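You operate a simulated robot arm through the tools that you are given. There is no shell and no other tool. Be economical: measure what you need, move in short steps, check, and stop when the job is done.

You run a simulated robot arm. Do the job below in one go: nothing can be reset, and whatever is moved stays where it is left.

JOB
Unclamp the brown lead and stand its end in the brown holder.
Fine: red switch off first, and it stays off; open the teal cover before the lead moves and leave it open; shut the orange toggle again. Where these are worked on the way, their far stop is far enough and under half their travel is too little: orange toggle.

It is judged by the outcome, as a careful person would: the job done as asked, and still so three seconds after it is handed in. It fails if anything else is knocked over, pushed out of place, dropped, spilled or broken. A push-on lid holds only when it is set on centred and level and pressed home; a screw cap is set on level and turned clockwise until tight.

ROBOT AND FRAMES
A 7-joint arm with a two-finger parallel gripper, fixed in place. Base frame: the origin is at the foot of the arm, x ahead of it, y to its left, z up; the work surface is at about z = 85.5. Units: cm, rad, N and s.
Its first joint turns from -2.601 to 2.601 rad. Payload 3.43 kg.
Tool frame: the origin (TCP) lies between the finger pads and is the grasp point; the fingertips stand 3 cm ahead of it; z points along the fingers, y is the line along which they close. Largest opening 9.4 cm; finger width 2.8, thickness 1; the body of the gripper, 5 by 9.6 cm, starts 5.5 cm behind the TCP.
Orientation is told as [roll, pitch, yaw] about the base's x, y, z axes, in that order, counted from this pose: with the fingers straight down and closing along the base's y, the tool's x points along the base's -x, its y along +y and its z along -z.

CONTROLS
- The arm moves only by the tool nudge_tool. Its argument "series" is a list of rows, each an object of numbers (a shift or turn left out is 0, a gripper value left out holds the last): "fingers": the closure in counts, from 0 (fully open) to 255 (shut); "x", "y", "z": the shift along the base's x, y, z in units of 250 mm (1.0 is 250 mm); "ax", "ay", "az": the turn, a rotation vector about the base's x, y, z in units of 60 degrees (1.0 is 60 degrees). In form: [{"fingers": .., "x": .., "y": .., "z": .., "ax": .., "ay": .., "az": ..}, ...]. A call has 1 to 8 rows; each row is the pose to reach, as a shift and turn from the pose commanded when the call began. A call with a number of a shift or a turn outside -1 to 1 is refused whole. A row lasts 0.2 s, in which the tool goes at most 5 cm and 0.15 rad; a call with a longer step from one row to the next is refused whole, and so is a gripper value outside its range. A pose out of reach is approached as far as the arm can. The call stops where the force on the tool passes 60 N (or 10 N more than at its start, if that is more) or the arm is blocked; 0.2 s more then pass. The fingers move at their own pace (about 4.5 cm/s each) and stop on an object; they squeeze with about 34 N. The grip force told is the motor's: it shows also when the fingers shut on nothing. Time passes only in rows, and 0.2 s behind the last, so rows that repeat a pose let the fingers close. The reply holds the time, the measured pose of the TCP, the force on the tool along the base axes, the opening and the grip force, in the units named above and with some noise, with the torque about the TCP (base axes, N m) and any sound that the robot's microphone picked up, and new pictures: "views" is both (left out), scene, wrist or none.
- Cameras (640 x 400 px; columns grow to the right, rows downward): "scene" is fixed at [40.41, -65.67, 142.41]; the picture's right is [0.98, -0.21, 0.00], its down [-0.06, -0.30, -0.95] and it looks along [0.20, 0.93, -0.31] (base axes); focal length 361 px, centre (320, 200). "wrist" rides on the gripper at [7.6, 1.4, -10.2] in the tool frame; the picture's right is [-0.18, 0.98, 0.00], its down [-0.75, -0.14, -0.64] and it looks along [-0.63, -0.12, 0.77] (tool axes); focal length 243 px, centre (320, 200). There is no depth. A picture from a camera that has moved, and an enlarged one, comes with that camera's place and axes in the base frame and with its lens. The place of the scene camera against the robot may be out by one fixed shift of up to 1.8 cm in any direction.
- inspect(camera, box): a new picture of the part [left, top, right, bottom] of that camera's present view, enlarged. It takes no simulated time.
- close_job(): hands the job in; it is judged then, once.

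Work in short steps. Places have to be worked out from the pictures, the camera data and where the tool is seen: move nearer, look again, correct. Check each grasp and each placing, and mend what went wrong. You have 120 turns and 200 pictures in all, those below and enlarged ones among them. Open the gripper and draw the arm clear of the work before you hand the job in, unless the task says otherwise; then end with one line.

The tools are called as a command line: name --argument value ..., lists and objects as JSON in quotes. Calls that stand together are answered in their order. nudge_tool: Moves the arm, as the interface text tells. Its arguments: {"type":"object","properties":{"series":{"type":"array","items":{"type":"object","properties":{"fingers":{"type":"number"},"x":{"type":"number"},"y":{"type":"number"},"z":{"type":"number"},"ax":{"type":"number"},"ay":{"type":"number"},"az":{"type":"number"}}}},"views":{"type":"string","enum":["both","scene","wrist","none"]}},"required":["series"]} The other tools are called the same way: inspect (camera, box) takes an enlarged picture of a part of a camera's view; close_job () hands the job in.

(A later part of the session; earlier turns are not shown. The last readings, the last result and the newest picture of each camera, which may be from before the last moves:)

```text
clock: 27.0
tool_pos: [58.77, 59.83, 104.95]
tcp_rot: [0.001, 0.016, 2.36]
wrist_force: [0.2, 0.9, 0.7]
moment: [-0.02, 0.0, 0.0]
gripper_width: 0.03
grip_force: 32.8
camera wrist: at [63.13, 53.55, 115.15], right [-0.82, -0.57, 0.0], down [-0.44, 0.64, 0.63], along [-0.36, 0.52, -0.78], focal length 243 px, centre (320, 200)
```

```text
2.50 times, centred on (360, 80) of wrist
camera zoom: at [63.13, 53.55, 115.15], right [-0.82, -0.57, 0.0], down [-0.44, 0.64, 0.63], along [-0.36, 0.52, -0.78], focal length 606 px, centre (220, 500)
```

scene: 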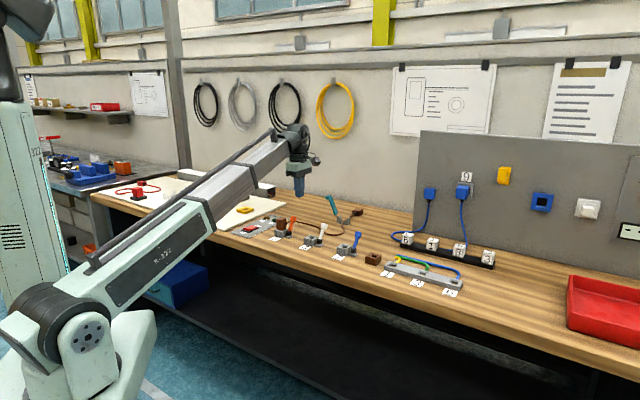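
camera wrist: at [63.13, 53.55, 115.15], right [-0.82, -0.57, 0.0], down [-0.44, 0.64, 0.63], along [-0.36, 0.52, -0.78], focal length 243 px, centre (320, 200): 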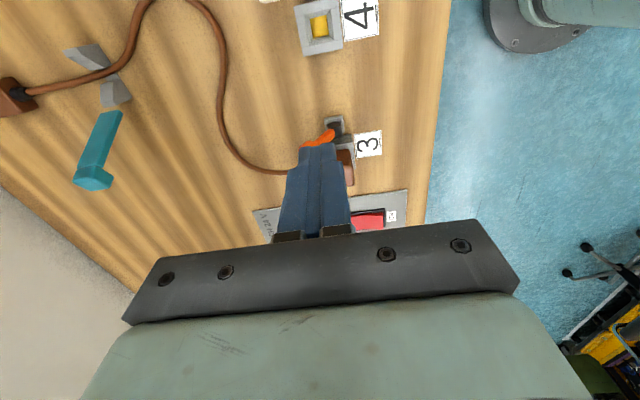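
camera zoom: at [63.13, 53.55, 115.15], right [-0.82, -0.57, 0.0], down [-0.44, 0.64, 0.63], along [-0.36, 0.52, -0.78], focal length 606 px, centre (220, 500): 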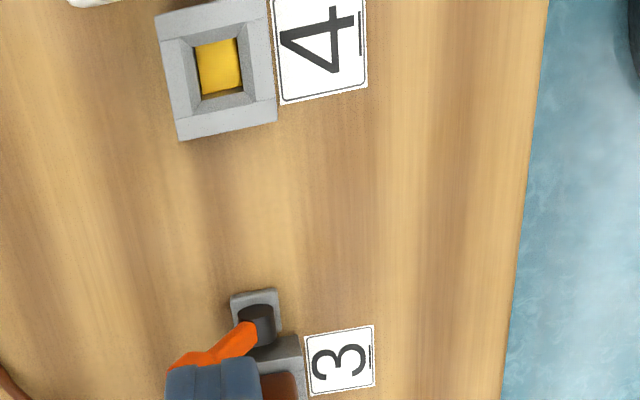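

The lever pivot is at (54.8,62.3) and swings in the radial plane. I'll position the closed fingers beyond the lever (outer side) and look again.

nudge_tool --series '[{"x": 0.03, "y": 0.14, "z": -0.05}, {"x": 0.065, "y": 0.28, "z": -0.15}, {"x": 0.065, "y": 0.28, "z": -0.25}]'

inspect --camera "wrist" --box '[260, 60, 460, 220]'

inspect --camera "scene" --box '[250, 190, 330, 250]'

```text
clock: 27.8
tool_pos: [60.84, 66.88, 98.49]
tcp_rot: [-0.002, 0.016, 2.361]
wrist_force: [0.0, -0.7, 1.4]
moment: [0.0, -0.01, 0.0]
gripper_width: 0.0
grip_force: 33.4
camera wrist: at [64.98, 60.48, 108.77], right [-0.82, -0.57, 0.0], down [-0.44, 0.64, 0.63], along [-0.36, 0.52, -0.78], focal length 243 px, centre (320, 200)
```

scene: 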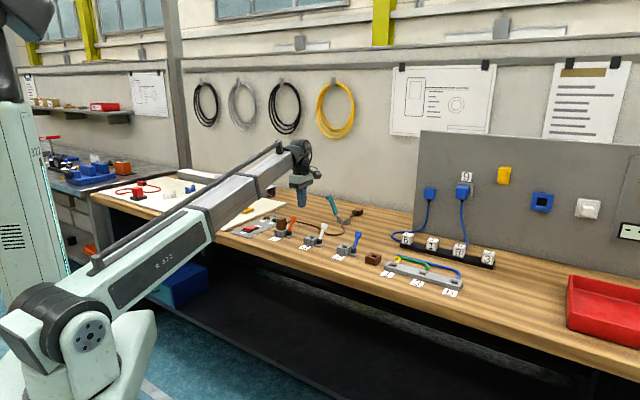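
wrist: 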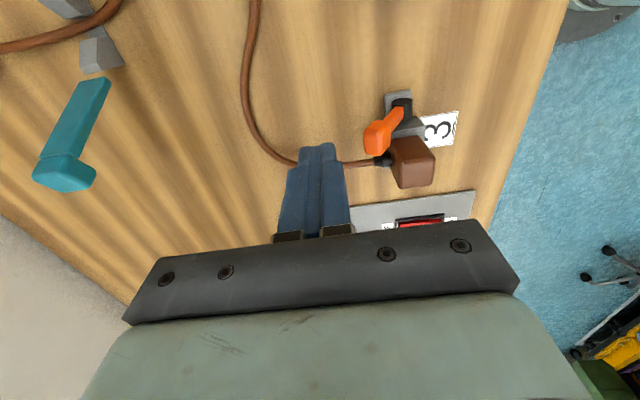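

```text
2.50 times, centred on (360, 140) of wrist
camera zoom: at [64.98, 60.48, 108.77], right [-0.82, -0.57, 0.0], down [-0.44, 0.64, 0.63], along [-0.36, 0.52, -0.78], focal length 606 px, centre (220, 350)
```

zoom: 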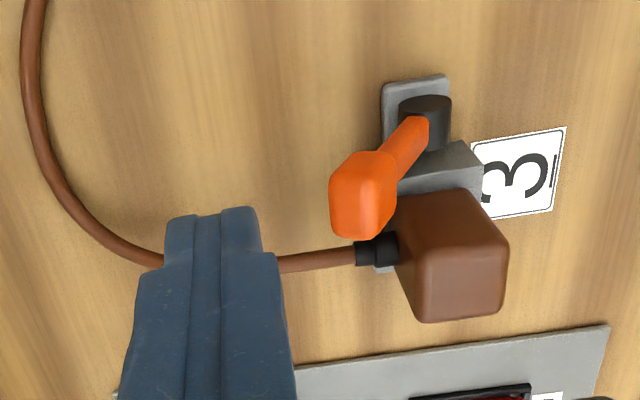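

```text
6.67 times, centred on (290, 220) of scene
camera zoom: at [40.41, -65.67, 142.41], right [0.98, -0.21, 0.0], down [-0.06, -0.3, -0.95], along [0.2, 0.93, -0.31], focal length 2409 px, centre (520, 67)
```

zoom: 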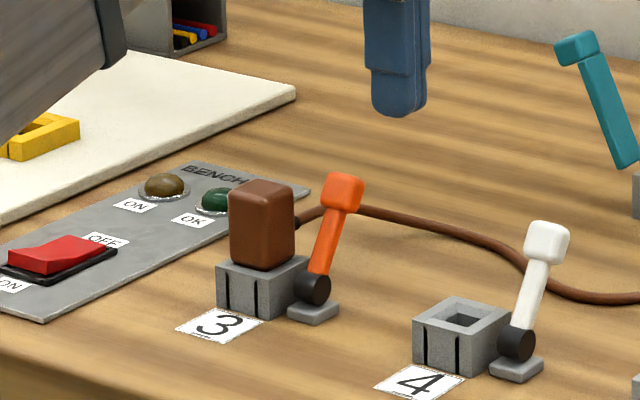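

The lever head is at about (57.1,64.6,92), and the plug top at (52.35,64.9,92.1) gives the paddle enough room. I'll lower the paddle behind the lever and push gently towards the robot.

nudge_tool --series '[{"x": -0.015, "y": 0.015, "z": -0.1}, {"x": -0.015, "y": 0.015, "z": -0.208}, {"x": -0.055, "y": -0.025, "z": -0.208}, {"x": -0.085, "y": -0.055, "z": -0.208}, {"x": -0.11, "y": -0.08, "z": -0.208}, {"x": -0.135, "y": -0.105, "z": -0.208}]' --views "wrist"

inspect --camera "scene" --box '[250, 190, 330, 250]'

```text
clock: 29.2
tool_pos: [57.26, 64.26, 93.61]
tcp_rot: [0.0, 0.015, 2.359]
wrist_force: [1.9, 0.1, 4.2]
moment: [0.01, 0.09, -0.01]
gripper_width: 0.0
grip_force: 32.6
camera wrist: at [61.47, 57.93, 103.82], right [-0.82, -0.57, 0.0], down [-0.44, 0.64, 0.63], along [-0.35, 0.52, -0.78], focal length 243 px, centre (320, 200)
```

wrist: 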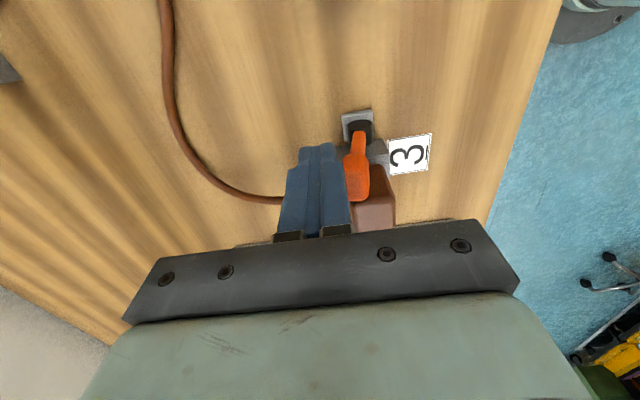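

```text
6.67 times, centred on (290, 220) of scene
camera zoom: at [40.41, -65.67, 142.41], right [0.98, -0.21, 0.0], down [-0.06, -0.3, -0.95], along [0.2, 0.93, -0.31], focal length 2409 px, centre (520, 67)
```

zoom: 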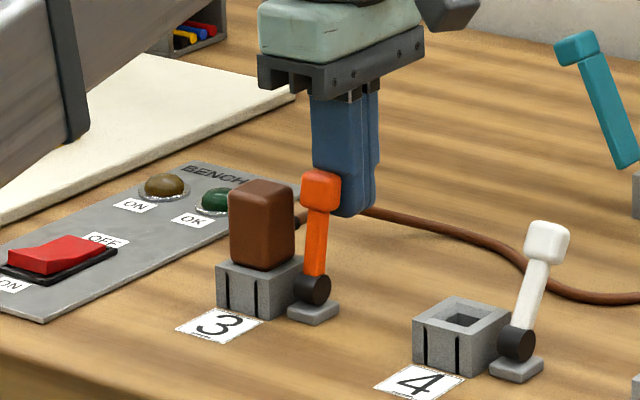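

The lever swings inward freely. I'll continue towards its far stop.

nudge_tool --series '[{"x": -0.03, "y": -0.03, "z": -0.005}, {"x": -0.06, "y": -0.06, "z": -0.01}, {"x": -0.09, "y": -0.09, "z": -0.02}, {"x": -0.12, "y": -0.12, "z": -0.03}, {"x": -0.145, "y": -0.145, "z": -0.04}, {"x": -0.17, "y": -0.17, "z": -0.05}]' --views "wrist"

inspect --camera "scene" --box '[250, 190, 330, 250]'

```text
clock: 29.8
tool_pos: [56.18, 63.28, 93.78]
tcp_rot: [-0.013, 0.016, 2.361]
wrist_force: [4.2, 0.4, 16.9]
moment: [0.05, 0.1, 0.0]
gripper_width: 0.0
grip_force: 32.7
stopped in row 2: the force on the tool passed its limit at 66 N (the readings are from after the stop); the commanded pose is now the measured one
camera wrist: at [60.39, 56.86, 103.98], right [-0.82, -0.57, -0.02], down [-0.45, 0.63, 0.63], along [-0.35, 0.53, -0.78], focal length 243 px, centre (320, 200)
```

wrist: 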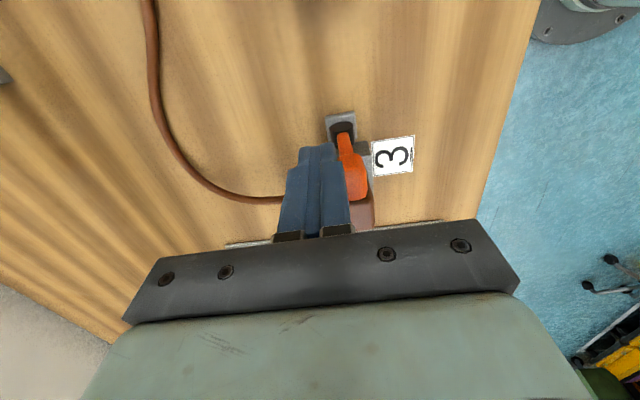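

```text
6.67 times, centred on (290, 220) of scene
camera zoom: at [40.41, -65.67, 142.41], right [0.98, -0.21, 0.0], down [-0.06, -0.3, -0.95], along [0.2, 0.93, -0.31], focal length 2409 px, centre (520, 67)
```

zoom: 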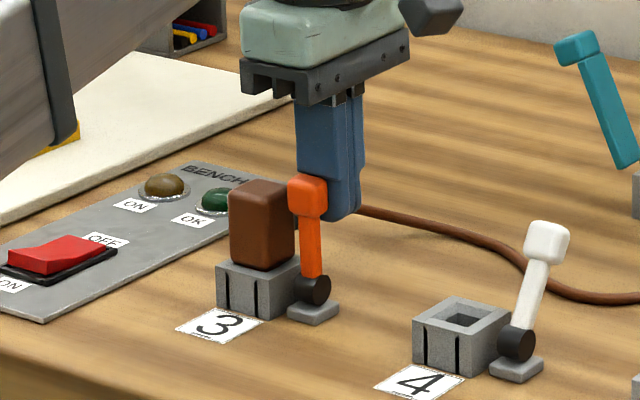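

It blocked at about 10° past vertical with an upward reaction, which may be the stop or a snag. I'll raise slightly and push again on the head alone.

nudge_tool --series '[{"x": 0.02, "y": 0.02, "z": 0.02}, {"z": 0.02, "x": 0.0, "y": 0.0}, {"z": 0.02, "x": -0.015, "y": -0.015}, {"z": 0.02, "x": -0.03, "y": -0.03}]' --views "wrist"

inspect --camera "scene" --box '[250, 190, 330, 250]'

inspect --camera "wrist" --box '[270, 80, 430, 240]'

```text
clock: 30.8
tool_pos: [55.38, 62.64, 94.01]
tcp_rot: [-0.012, 0.015, 2.361]
wrist_force: [0.0, 0.3, -0.3]
moment: [-0.01, 0.0, 0.0]
gripper_width: 0.0
grip_force: 32.6
camera wrist: at [59.56, 56.16, 104.27], right [-0.82, -0.57, -0.01], down [-0.45, 0.63, 0.63], along [-0.35, 0.53, -0.78], focal length 243 px, centre (320, 200)
```

wrist: 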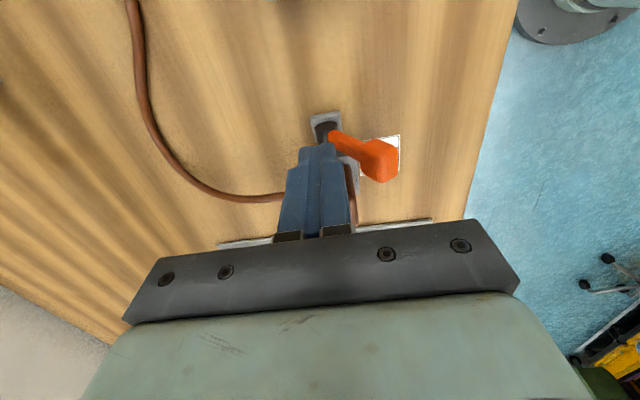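

```text
6.67 times, centred on (290, 220) of scene
camera zoom: at [40.41, -65.67, 142.41], right [0.98, -0.21, 0.0], down [-0.06, -0.3, -0.95], along [0.2, 0.93, -0.31], focal length 2409 px, centre (520, 67)
```

zoom: 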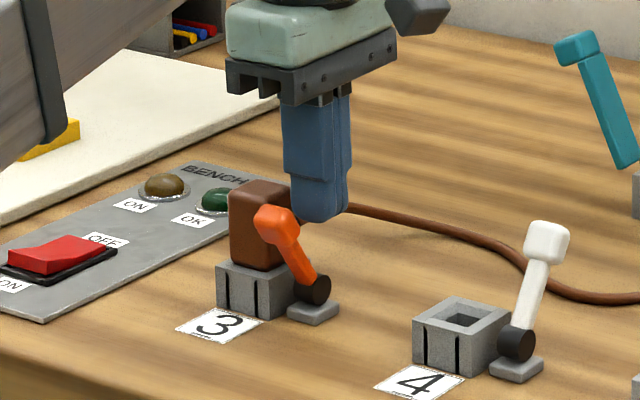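

```text
2.50 times, centred on (350, 160) of wrist
camera zoom: at [59.56, 56.16, 104.27], right [-0.82, -0.57, -0.01], down [-0.45, 0.63, 0.63], along [-0.35, 0.53, -0.78], focal length 606 px, centre (245, 300)
```

zoom: 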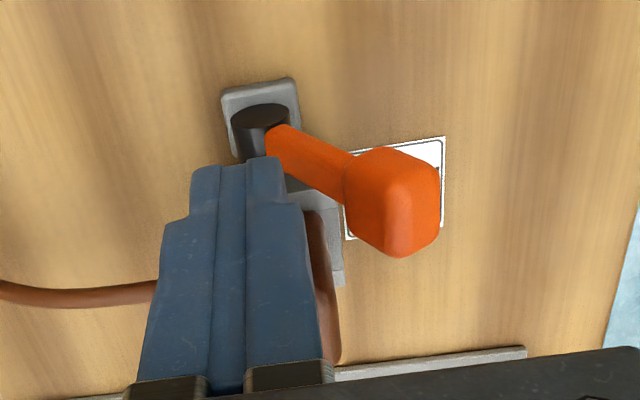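

The lever snapped over to a strong inward lean. I'll nudge the head a bit more to confirm it is at its far stop.

nudge_tool --series '[{"x": -0.03, "y": -0.03, "z": -0.01}, {"x": -0.06, "y": -0.06, "z": -0.02}, {"x": -0.09, "y": -0.09, "z": -0.02}, {"x": -0.11, "y": -0.11, "z": -0.02}]' --views "wrist"

inspect --camera "scene" --box '[250, 190, 330, 250]'

```text
clock: 31.6
tool_pos: [54.34, 61.35, 93.62]
tcp_rot: [-0.04, 0.016, 2.356]
wrist_force: [15.5, 15.3, -2.3]
moment: [0.39, -0.42, -0.1]
gripper_width: 0.01
grip_force: 32.4
stopped in row 4: the force on the tool passed its limit at 69 N (the readings are from after the stop); the commanded pose is now the measured one
camera wrist: at [58.36, 54.79, 103.93], right [-0.82, -0.57, -0.04], down [-0.46, 0.62, 0.63], along [-0.33, 0.54, -0.77], focal length 243 px, centre (320, 200)
```

wrist: 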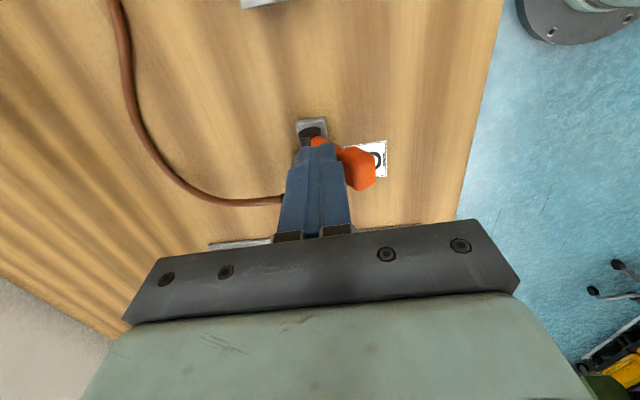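

```text
6.67 times, centred on (290, 220) of scene
camera zoom: at [40.41, -65.67, 142.41], right [0.98, -0.21, 0.0], down [-0.06, -0.3, -0.95], along [0.2, 0.93, -0.31], focal length 2409 px, centre (520, 67)
```

zoom: 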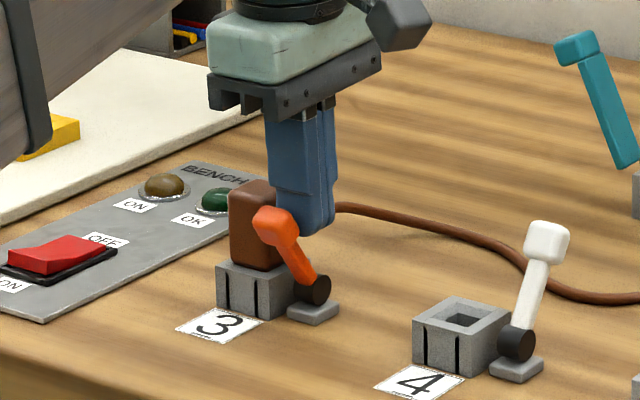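

The far stop is confirmed: about 22 N radial reaction and no further motion. I'll back off, rise, open the fingers partly and move over the plug.

nudge_tool --series '[{"x": 0.04, "y": 0.04, "z": 0.05, "ax": -0.016, "ay": 0.036}, {"x": 0.02, "y": 0.06, "z": 0.2, "ax": -0.016, "ay": 0.036, "fingers": 110}, {"x": -0.04, "y": 0.12, "z": 0.24, "ax": -0.016, "ay": 0.036}, {"x": -0.08, "y": 0.142, "z": 0.24, "ax": -0.016, "ay": 0.036}, {"x": -0.08, "y": 0.142, "z": 0.18, "ax": -0.016, "ay": 0.036}]' --views "wrist"

inspect --camera "wrist" --box '[240, 80, 420, 240]'

inspect --camera "scene" --box '[250, 190, 330, 250]'

```text
clock: 32.8
tool_pos: [52.05, 64.62, 98.45]
tcp_rot: [0.003, 0.002, 2.359]
wrist_force: [0.4, -0.2, -1.0]
moment: [0.0, 0.05, -0.02]
gripper_width: 5.37
grip_force: 0.1
camera wrist: at [56.42, 58.31, 108.54], right [-0.82, -0.57, 0.0], down [-0.43, 0.63, 0.64], along [-0.36, 0.53, -0.77], focal length 243 px, centre (320, 200)
```

wrist: 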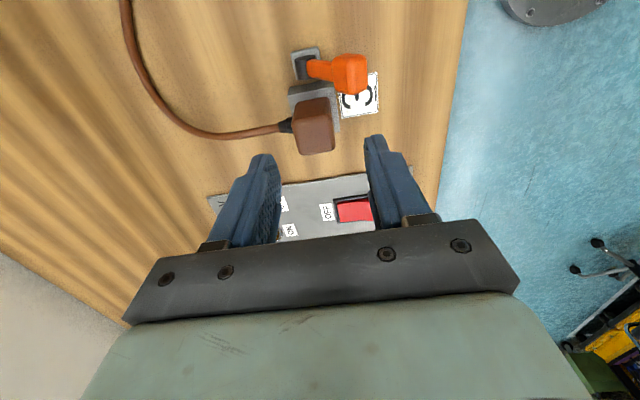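

```text
2.50 times, centred on (330, 160) of wrist
camera zoom: at [56.42, 58.31, 108.54], right [-0.82, -0.57, 0.0], down [-0.43, 0.63, 0.64], along [-0.36, 0.53, -0.77], focal length 606 px, centre (295, 300)
```

zoom: 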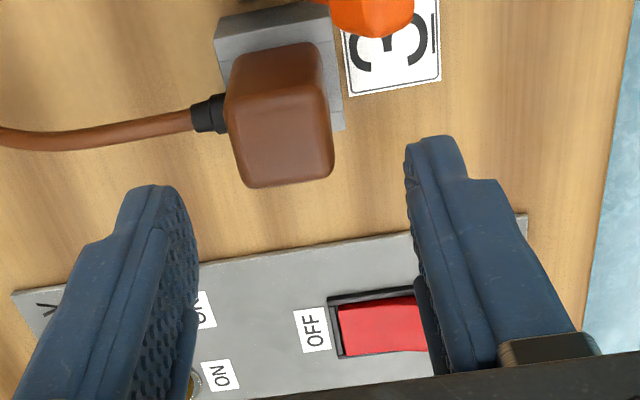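

```text
6.67 times, centred on (290, 220) of scene
camera zoom: at [40.41, -65.67, 142.41], right [0.98, -0.21, 0.0], down [-0.06, -0.3, -0.95], along [0.2, 0.93, -0.31], focal length 2409 px, centre (520, 67)
```

zoom: 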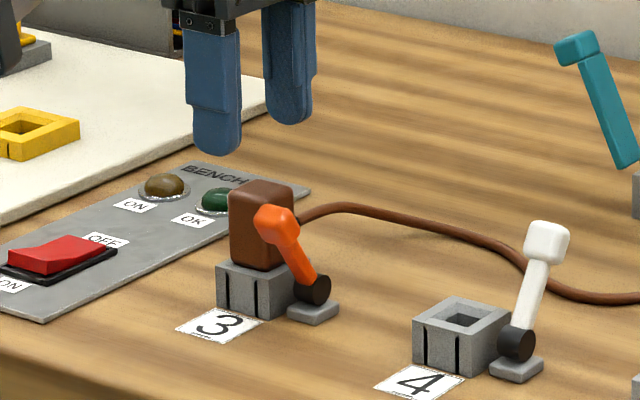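

The plug top centre is confirmed at (52.4,64.9,92.1). I'll descend with the fingers straddling it radially and the tips staying just above the cable exit (z≈89.6).

nudge_tool --series '[{"x": 0.013, "y": 0.012, "z": -0.06}, {"x": 0.013, "y": 0.012, "z": -0.14}, {"x": 0.013, "y": 0.012, "z": -0.19}, {"x": 0.013, "y": 0.012, "z": -0.218}]' --views "wrist"

inspect --camera "scene" --box '[250, 190, 330, 250]'

inspect --camera "wrist" --box '[240, 80, 420, 240]'

```text
clock: 33.8
tool_pos: [52.51, 64.96, 92.64]
tcp_rot: [0.004, 0.001, 2.356]
wrist_force: [0.1, 0.6, -0.3]
moment: [0.02, 0.0, 0.0]
gripper_width: 5.37
grip_force: 0.0
camera wrist: at [56.94, 58.6, 102.92], right [-0.82, -0.57, 0.0], down [-0.43, 0.63, 0.64], along [-0.36, 0.53, -0.77], focal length 243 px, centre (320, 200)
```

wrist: 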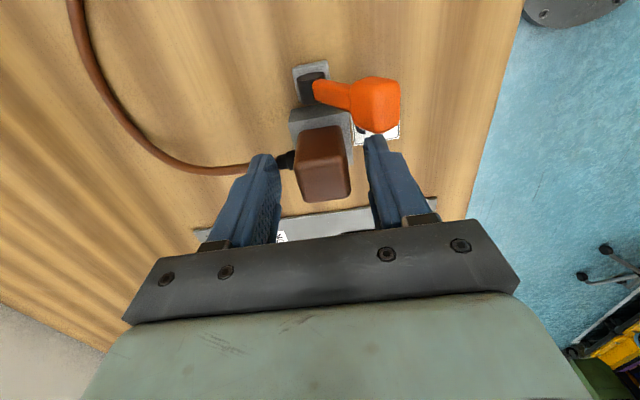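

```text
6.67 times, centred on (290, 220) of scene
camera zoom: at [40.41, -65.67, 142.41], right [0.98, -0.21, 0.0], down [-0.06, -0.3, -0.95], along [0.2, 0.93, -0.31], focal length 2409 px, centre (520, 67)
```

zoom: 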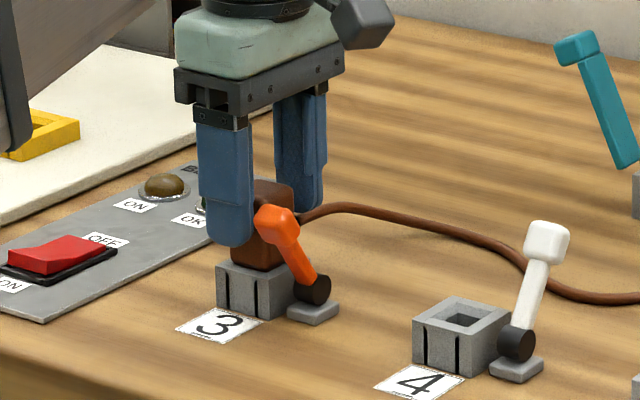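

```text
2.50 times, centred on (330, 160) of wrist
camera zoom: at [56.94, 58.6, 102.92], right [-0.82, -0.57, 0.0], down [-0.43, 0.63, 0.64], along [-0.36, 0.53, -0.77], focal length 606 px, centre (295, 300)
```

zoom: 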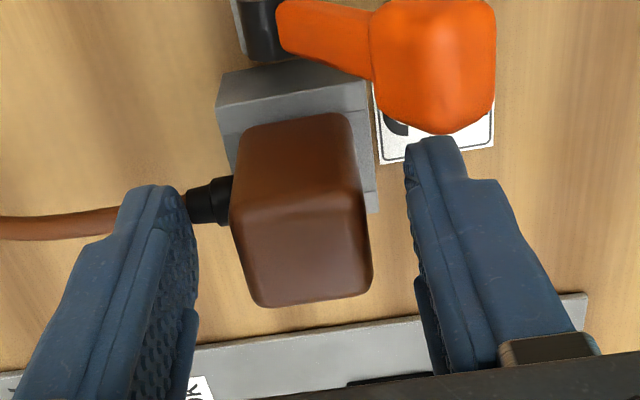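

The fingers straddle the plug with no contact. I'll close on it.

nudge_tool --series '[{"x": 0.004, "y": -0.004, "fingers": 255}, {"x": 0.004, "y": -0.004}, {"x": 0.004, "y": -0.004}, {"x": 0.004, "y": -0.004}]' --views "wrist"

inspect --camera "wrist" --box '[240, 80, 420, 240]'

```text
clock: 34.8
tool_pos: [52.68, 64.86, 92.7]
tcp_rot: [0.004, 0.002, 2.358]
wrist_force: [-2.2, -1.8, 1.2]
moment: [-0.1, 0.18, 0.04]
gripper_width: 2.9
grip_force: 34.1
camera wrist: at [56.99, 58.49, 102.89], right [-0.82, -0.57, 0.0], down [-0.43, 0.63, 0.64], along [-0.36, 0.53, -0.77], focal length 243 px, centre (320, 200)
```

wrist: 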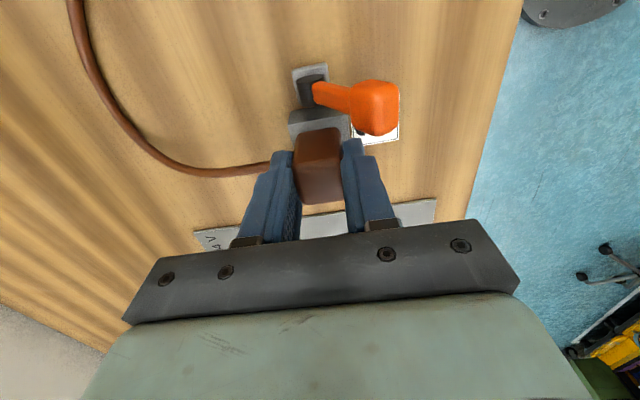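

```text
2.50 times, centred on (330, 160) of wrist
camera zoom: at [56.99, 58.49, 102.89], right [-0.82, -0.57, 0.0], down [-0.43, 0.63, 0.64], along [-0.36, 0.53, -0.77], focal length 606 px, centre (295, 300)
```

zoom: 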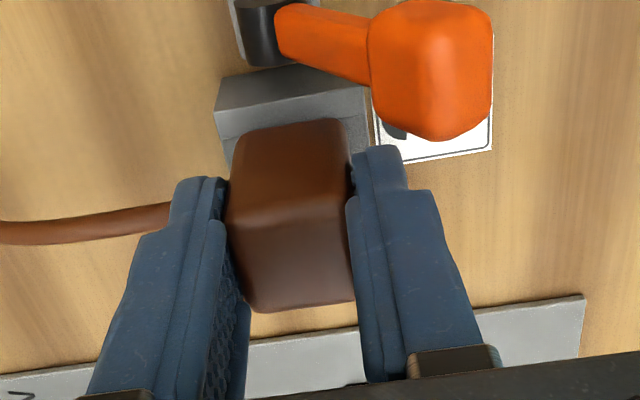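

The plug is gripped at 2.9 cm opening with 34 N. I'll lift straight up slowly.

nudge_tool --series '[{"z": 0.02}, {"z": 0.06}, {"z": 0.12}, {"z": 0.18}, {"z": 0.24}]' --views "wrist"

inspect --camera "scene" --box '[250, 180, 370, 270]'

```text
clock: 36.0
tool_pos: [52.47, 64.95, 98.69]
tcp_rot: [0.004, 0.002, 2.359]
wrist_force: [-0.2, -0.7, -1.3]
moment: [-0.05, 0.02, 0.0]
gripper_width: 2.91
grip_force: 33.8
camera wrist: at [56.87, 58.61, 108.84], right [-0.82, -0.57, 0.0], down [-0.43, 0.63, 0.64], along [-0.36, 0.53, -0.77], focal length 243 px, centre (320, 200)
```

wrist: 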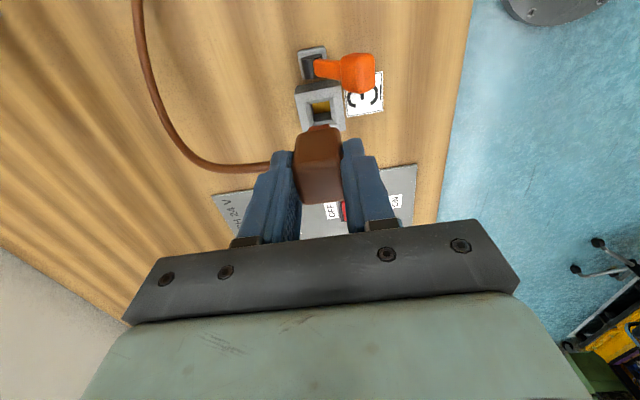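

```text
4.44 times, centred on (310, 225) of scene
camera zoom: at [40.41, -65.67, 142.41], right [0.98, -0.21, 0.0], down [-0.06, -0.3, -0.95], along [0.2, 0.93, -0.31], focal length 1606 px, centre (364, 89)
```

zoom: 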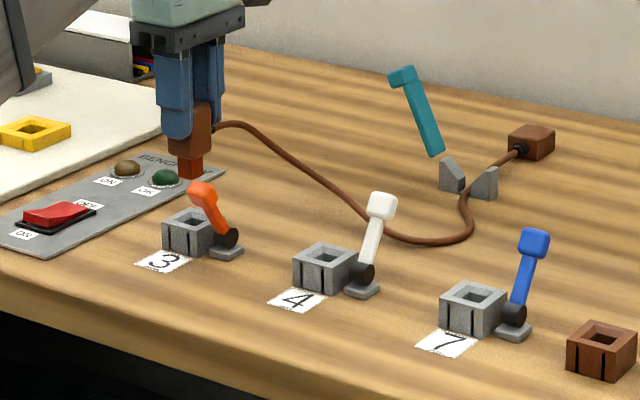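

The plug is out with its stem showing. I'll carry it along the row, high enough to clear the other levers, towards the brown holder.

nudge_tool --series '[{"z": 0.14}, {"x": 0.1, "y": -0.1, "z": 0.2}, {"x": 0.22, "y": -0.22, "z": 0.2}, {"x": 0.34, "y": -0.35, "z": 0.2}, {"x": 0.46, "y": -0.48, "z": 0.2}, {"x": 0.58, "y": -0.6, "z": 0.2}, {"x": 0.7, "y": -0.72, "z": 0.2}, {"x": 0.78, "y": -0.8, "z": 0.2}]'

inspect --camera "scene" --box '[280, 180, 440, 290]'

```text
clock: 37.8
tool_pos: [72.12, 44.81, 103.58]
tcp_rot: [0.003, 0.002, 2.357]
wrist_force: [0.0, 0.0, -0.6]
moment: [0.0, -0.01, 0.02]
gripper_width: 2.89
grip_force: 34.0
camera wrist: at [76.5, 38.45, 113.85], right [-0.82, -0.57, 0.0], down [-0.43, 0.63, 0.64], along [-0.36, 0.53, -0.77], focal length 243 px, centre (320, 200)
```

scene: 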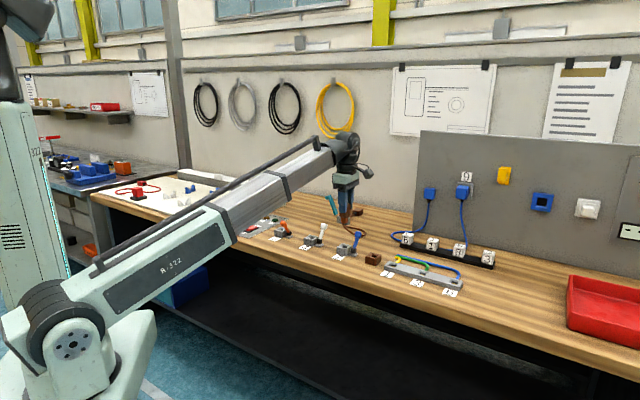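
wrist: 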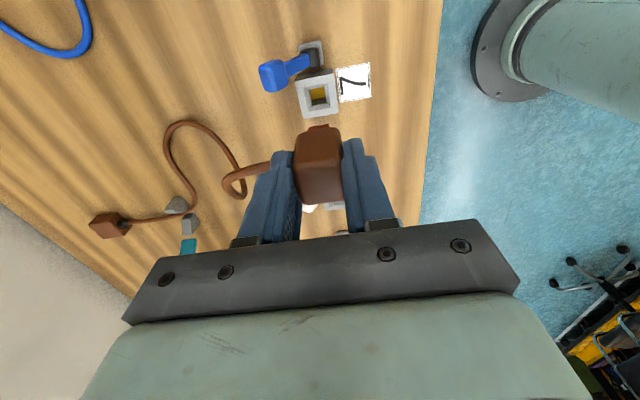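

```text
3.64 times, centred on (360, 235) of scene
camera zoom: at [40.41, -65.67, 142.41], right [0.98, -0.21, 0.0], down [-0.06, -0.3, -0.95], along [0.2, 0.93, -0.31], focal length 1314 px, centre (174, 73)
```

zoom: 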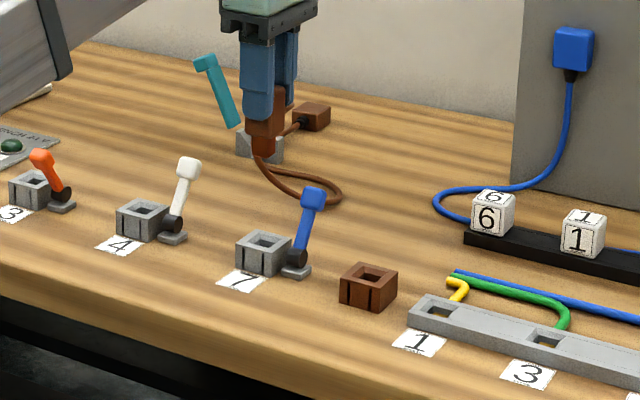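

TCP is above socket 7, as the wrist view confirms. The holder is about (+7.7,−8.2) from there, so I'll move above it.

nudge_tool --series '[{"x": 0.1, "y": -0.1}, {"x": 0.2, "y": -0.2}, {"x": 0.31, "y": -0.32}]' --views "wrist"

inspect --camera "wrist" --box '[220, 50, 420, 210]'

inspect --camera "scene" --box '[330, 180, 430, 280]'

```text
clock: 38.6
tool_pos: [79.63, 36.81, 103.82]
tcp_rot: [0.003, 0.002, 2.358]
wrist_force: [-0.4, -0.1, -0.9]
moment: [-0.06, 0.02, 0.01]
gripper_width: 2.88
grip_force: 34.1
camera wrist: at [84.0, 30.44, 114.04], right [-0.82, -0.57, 0.0], down [-0.43, 0.63, 0.64], along [-0.36, 0.53, -0.77], focal length 243 px, centre (320, 200)
```

wrist: 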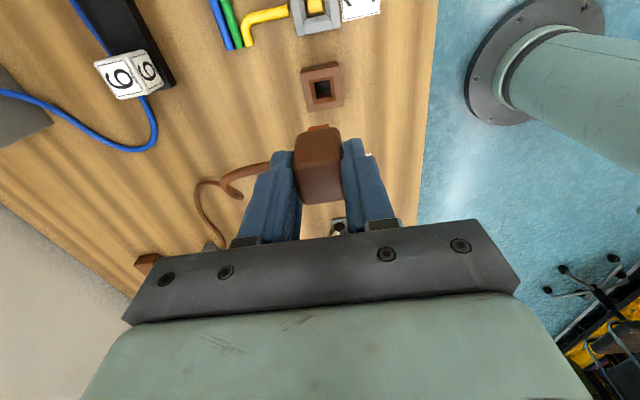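

```text
2.50 times, centred on (320, 130) of wrist
camera zoom: at [84.0, 30.44, 114.04], right [-0.82, -0.57, 0.0], down [-0.43, 0.63, 0.64], along [-0.36, 0.53, -0.77], focal length 606 px, centre (320, 375)
```

zoom: 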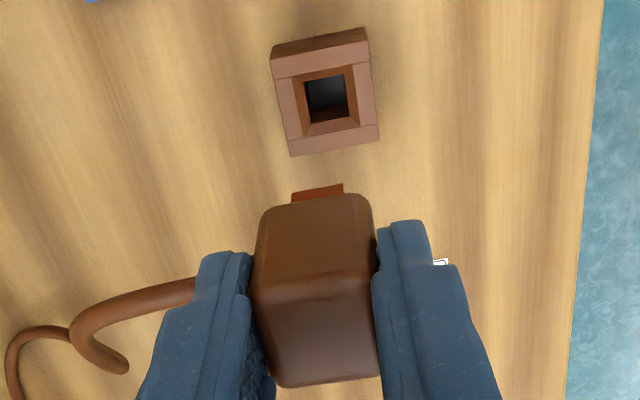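

```text
4.00 times, centred on (380, 230) of scene
camera zoom: at [40.41, -65.67, 142.41], right [0.98, -0.21, 0.0], down [-0.06, -0.3, -0.95], along [0.2, 0.93, -0.31], focal length 1445 px, centre (80, 80)
```

zoom: 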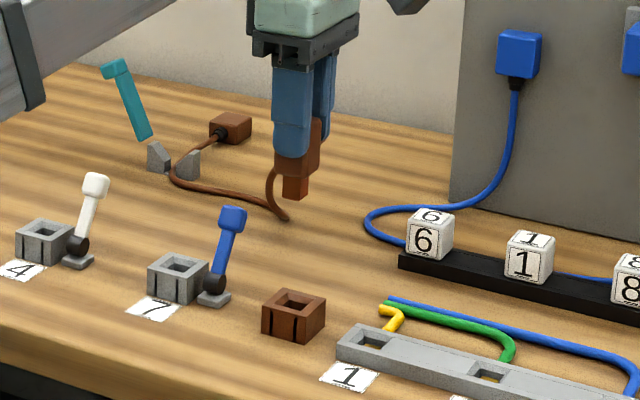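

The holder centre is measured at about (79.4,36.75), and the plug hangs almost exactly above it. I'll lower it to just above the holder and re-measure.

nudge_tool --series '[{"x": -0.006, "z": -0.1}, {"x": -0.006, "z": -0.2}, {"x": -0.006, "z": -0.26}]' --views "wrist"

inspect --camera "wrist" --box '[260, 80, 380, 180]'

inspect --camera "scene" --box '[345, 210, 405, 270]'

```text
clock: 39.4
tool_pos: [79.65, 36.87, 97.18]
tcp_rot: [0.002, 0.001, 2.357]
wrist_force: [-0.6, -0.7, -0.3]
moment: [0.0, 0.03, 0.03]
gripper_width: 2.9
grip_force: 34.2
camera wrist: at [84.02, 30.42, 107.45], right [-0.82, -0.57, 0.0], down [-0.43, 0.63, 0.64], along [-0.36, 0.53, -0.77], focal length 243 px, centre (320, 200)
```

wrist: 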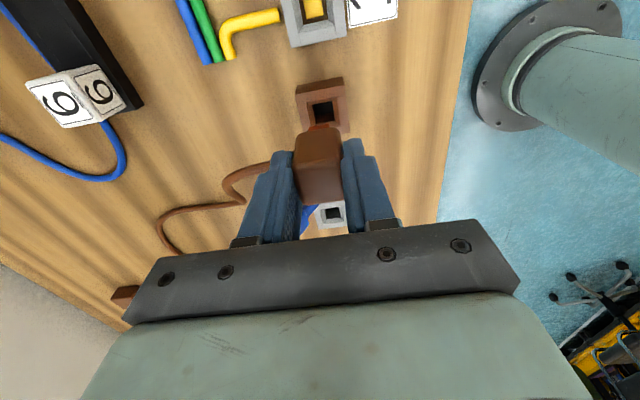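

```text
4.00 times, centred on (320, 130) of wrist
camera zoom: at [84.02, 30.42, 107.45], right [-0.82, -0.57, 0.0], down [-0.43, 0.63, 0.64], along [-0.36, 0.53, -0.77], focal length 970 px, centre (320, 480)
```

zoom: 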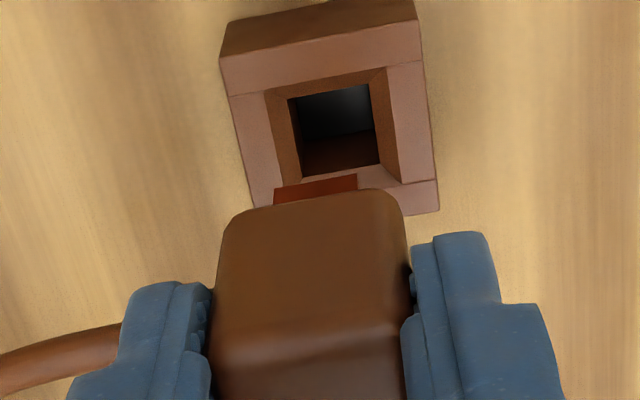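

```text
6.67 times, centred on (375, 240) of scene
camera zoom: at [40.41, -65.67, 142.41], right [0.98, -0.21, 0.0], down [-0.06, -0.3, -0.95], along [0.2, 0.93, -0.31], focal length 2409 px, centre (-47, -67)
```

zoom: 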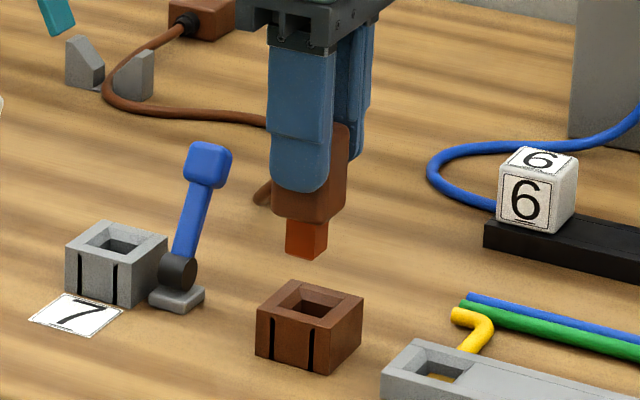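

Both views agree the plug should move about 0.7 cm in −y. I'll correct and come down a little further for a closer check.

nudge_tool --series '[{"x": 0.006, "y": -0.028}, {"x": 0.006, "y": -0.028, "z": -0.05}]' --views "none"

inspect --camera "wrist" --box '[260, 80, 380, 180]'

inspect --camera "scene" --box '[355, 225, 395, 265]'

```text
clock: 40.0
tool_pos: [79.89, 36.27, 96.14]
tcp_rot: [0.005, 0.002, 2.357]
wrist_force: [-0.6, -0.4, -0.4]
moment: [0.0, 0.0, 0.05]
gripper_width: 2.92
grip_force: 34.0
```

```text
4.00 times, centred on (320, 130) of wrist
camera zoom: at [84.26, 29.76, 106.18], right [-0.82, -0.57, 0.0], down [-0.43, 0.63, 0.64], along [-0.36, 0.53, -0.77], focal length 970 px, centre (320, 480)
```

zoom: 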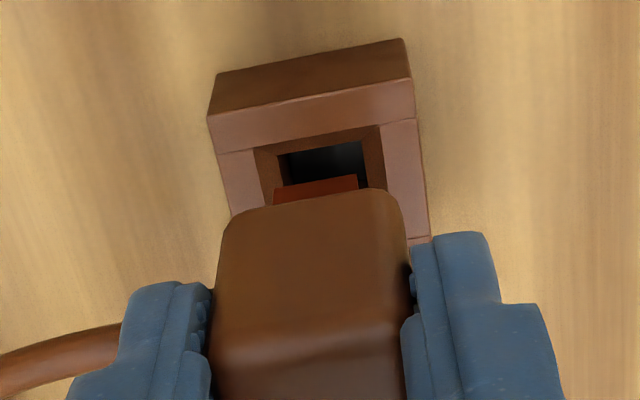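

```text
10.00 times, centred on (375, 245) of scene
camera zoom: at [40.41, -65.67, 142.41], right [0.98, -0.21, 0.0], down [-0.06, -0.3, -0.95], along [0.2, 0.93, -0.31], focal length 3613 px, centre (-230, -250)
```

zoom: 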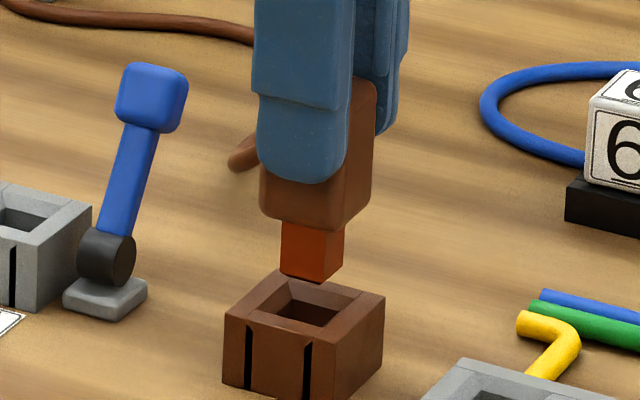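

Both views now show the stem directly over the hole. I'll lower it in.

nudge_tool --series '[{"z": -0.03}, {"z": -0.06}, {"z": -0.08}, {"z": -0.1}]' --views "none"

inspect --camera "wrist" --box '[260, 80, 380, 180]'

inspect --camera "scene" --box '[355, 225, 395, 265]'

```text
clock: 41.0
tool_pos: [79.91, 36.21, 93.59]
tcp_rot: [0.003, 0.002, 2.357]
wrist_force: [-4.1, -1.7, 1.5]
moment: [-0.15, 0.25, 0.0]
gripper_width: 2.89
grip_force: 34.2
```

```text
4.00 times, centred on (320, 130) of wrist
camera zoom: at [84.25, 29.8, 103.7], right [-0.82, -0.57, 0.0], down [-0.43, 0.63, 0.64], along [-0.36, 0.53, -0.77], focal length 970 px, centre (320, 480)
```

zoom: 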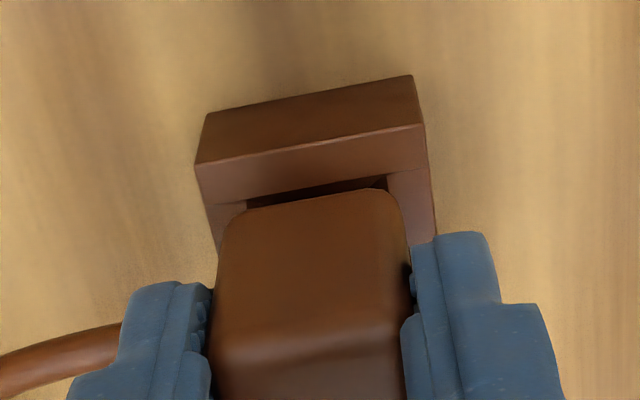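

```text
10.00 times, centred on (375, 245) of scene
camera zoom: at [40.41, -65.67, 142.41], right [0.98, -0.21, 0.0], down [-0.06, -0.3, -0.95], along [0.2, 0.93, -0.31], focal length 3613 px, centre (-230, -250)
```

zoom: 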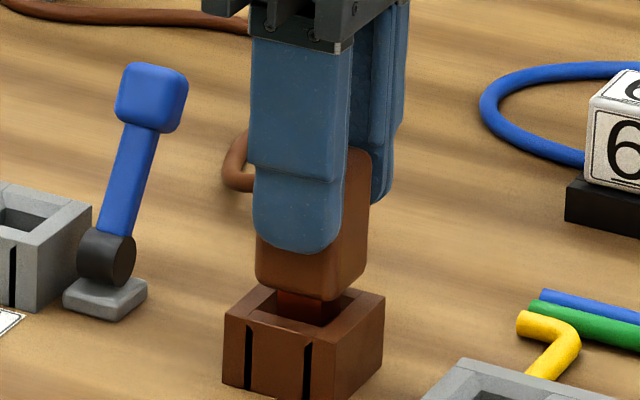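

The stem is entering with a light side force. I'll ease slightly inward and press down to seat it.

nudge_tool --series '[{"x": -0.004, "y": -0.002, "z": -0.012}, {"x": -0.005, "y": -0.003, "z": -0.024}, {"x": -0.005, "y": -0.003, "z": -0.036}, {"x": -0.005, "y": -0.003, "z": -0.042}]' --views "none"

inspect --camera "wrist" --box '[260, 80, 380, 180]'

inspect --camera "scene" --box '[355, 225, 395, 265]'

```text
clock: 42.0
tool_pos: [79.89, 36.18, 92.72]
tcp_rot: [-0.002, 0.004, 2.36]
wrist_force: [3.6, -2.7, 27.9]
moment: [0.21, 0.24, 0.07]
gripper_width: 2.88
grip_force: 33.8
```

```text
4.00 times, centred on (320, 130) of wrist
camera zoom: at [84.15, 29.79, 102.92], right [-0.82, -0.57, 0.0], down [-0.44, 0.63, 0.64], along [-0.36, 0.53, -0.77], focal length 970 px, centre (320, 480)
```

zoom: 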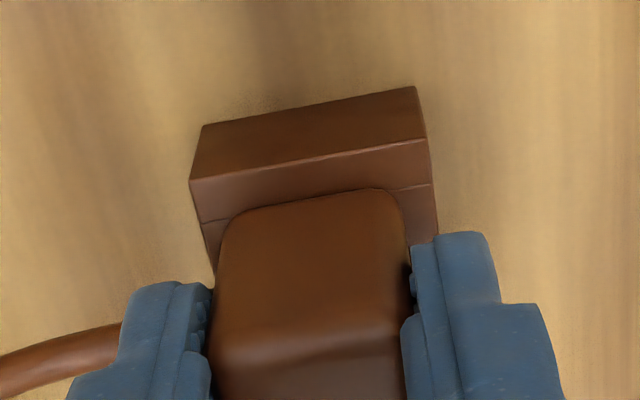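

```text
10.00 times, centred on (375, 245) of scene
camera zoom: at [40.41, -65.67, 142.41], right [0.98, -0.21, 0.0], down [-0.06, -0.3, -0.95], along [0.2, 0.93, -0.31], focal length 3613 px, centre (-230, -250)
```

zoom: 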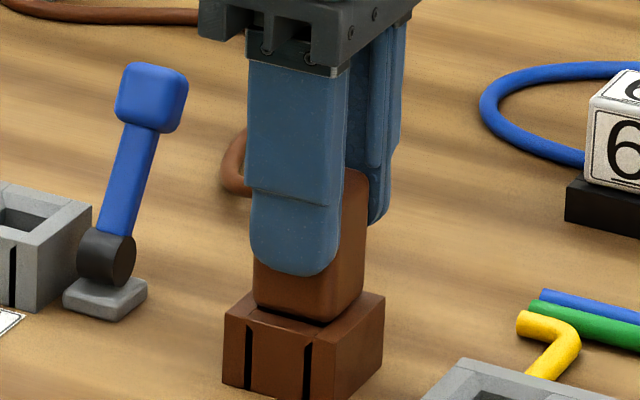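

It is seated: TCP z matches the clamp seat and there is a 28 N reaction. I'll release the fingers partway and rise.

nudge_tool --series '[{"fingers": 110, "z": 0.012}, {"z": 0.012}, {"z": 0.012}, {"z": 0.08}, {"z": 0.2}, {"z": 0.35}]'

inspect --camera "scene" --box '[330, 195, 410, 275]'

```text
clock: 43.4
tool_pos: [79.79, 36.31, 101.2]
tcp_rot: [0.003, 0.003, 2.358]
wrist_force: [0.1, -0.5, -0.2]
moment: [-0.02, 0.02, 0.0]
gripper_width: 5.34
grip_force: 0.1
camera wrist: at [84.1, 29.79, 111.35], right [-0.82, -0.57, 0.0], down [-0.43, 0.63, 0.64], along [-0.36, 0.53, -0.77], focal length 243 px, centre (320, 200)
```

scene: 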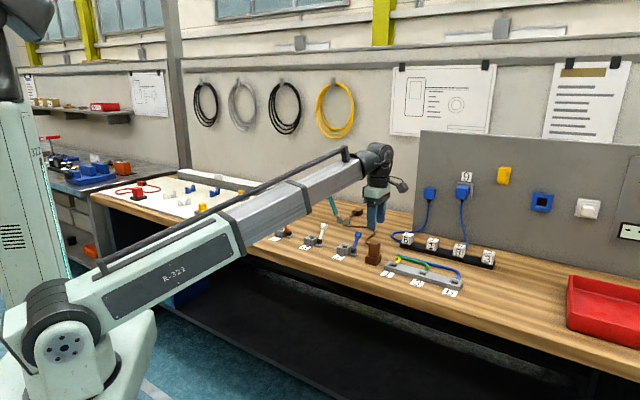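
wrist: 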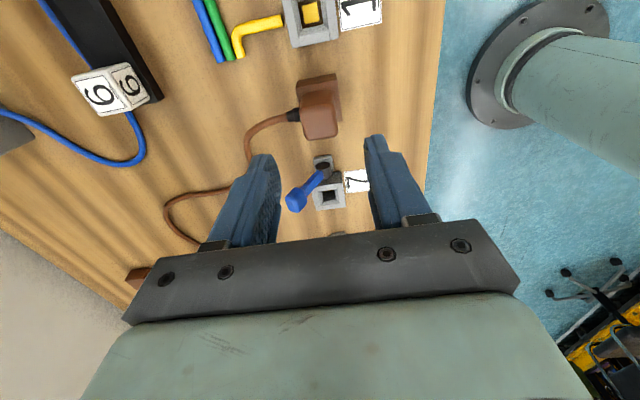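

```text
5.00 times, centred on (370, 235) of scene
camera zoom: at [40.41, -65.67, 142.41], right [0.98, -0.21, 0.0], down [-0.06, -0.3, -0.95], along [0.2, 0.93, -0.31], focal length 1806 px, centre (70, 25)
```

zoom: 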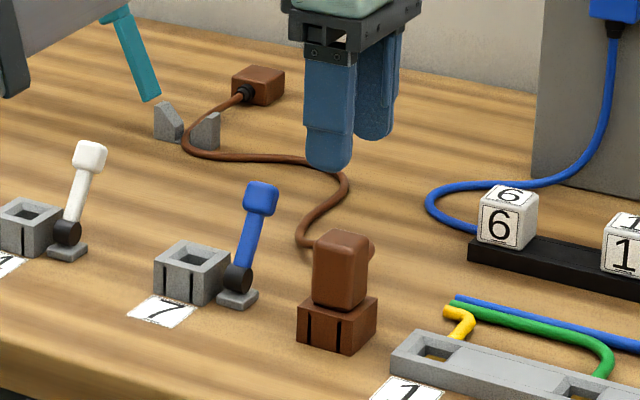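

The plug stands upright in the holder. Next I'll go to the inner (robot) side of the orange lever with closed fingers, to shut it.

nudge_tool --series '[{"x": -0.16, "y": 0.0, "z": 0.03, "fingers": 255}, {"x": -0.32, "y": 0.1, "z": 0.03}, {"x": -0.48, "y": 0.2, "z": 0.03}, {"x": -0.64, "y": 0.3, "z": 0.03}, {"x": -0.8, "y": 0.4, "z": 0.03}, {"x": -0.96, "y": 0.5, "z": 0.03}]' --views "none"

nudge_tool --series '[{"x": -0.1, "y": 0.09}, {"x": -0.2, "y": 0.18}, {"x": -0.28, "y": 0.25, "z": -0.05}]'

inspect --camera "wrist" --box '[220, 60, 380, 200]'

```text
clock: 44.8
tool_pos: [55.5, 48.73, 102.07]
tcp_rot: [0.004, 0.002, 2.359]
wrist_force: [0.5, 0.1, 0.5]
moment: [-0.01, 0.05, -0.04]
gripper_width: 0.01
grip_force: 32.7
```

```text
clock: 45.6
tool_pos: [48.77, 55.0, 100.76]
tcp_rot: [0.003, 0.001, 2.359]
wrist_force: [0.2, 0.1, 1.0]
moment: [0.0, -0.01, 0.01]
gripper_width: 0.01
grip_force: 32.8
camera wrist: at [53.05, 48.62, 110.97], right [-0.82, -0.57, 0.0], down [-0.43, 0.63, 0.64], along [-0.36, 0.53, -0.77], focal length 243 px, centre (320, 200)
```

scene: 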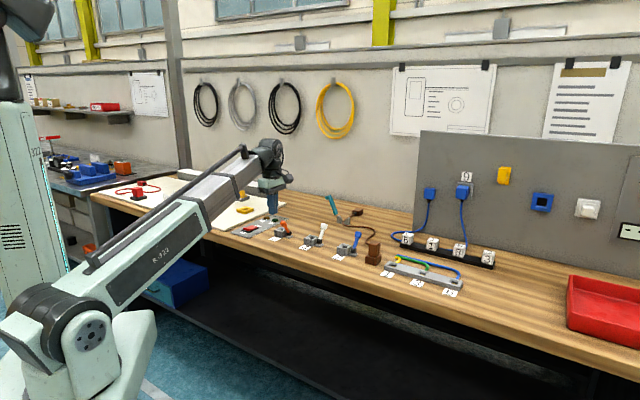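
wrist: 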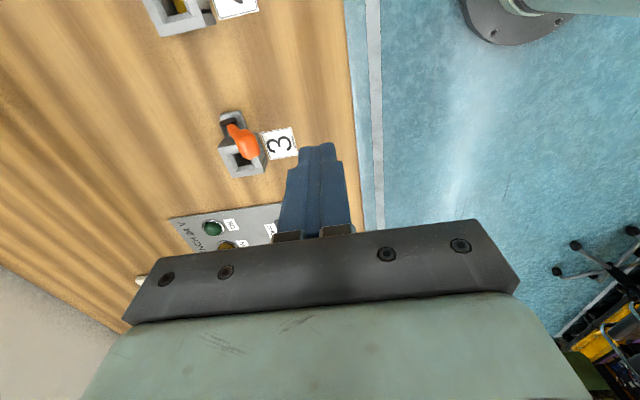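

```text
2.86 times, centred on (300, 130) of wrist
camera zoom: at [53.05, 48.62, 110.97], right [-0.82, -0.57, 0.0], down [-0.43, 0.63, 0.64], along [-0.36, 0.53, -0.77], focal length 693 px, centre (377, 400)
```

zoom: 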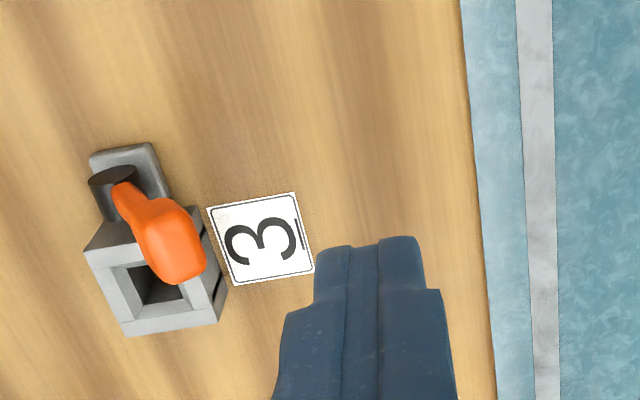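

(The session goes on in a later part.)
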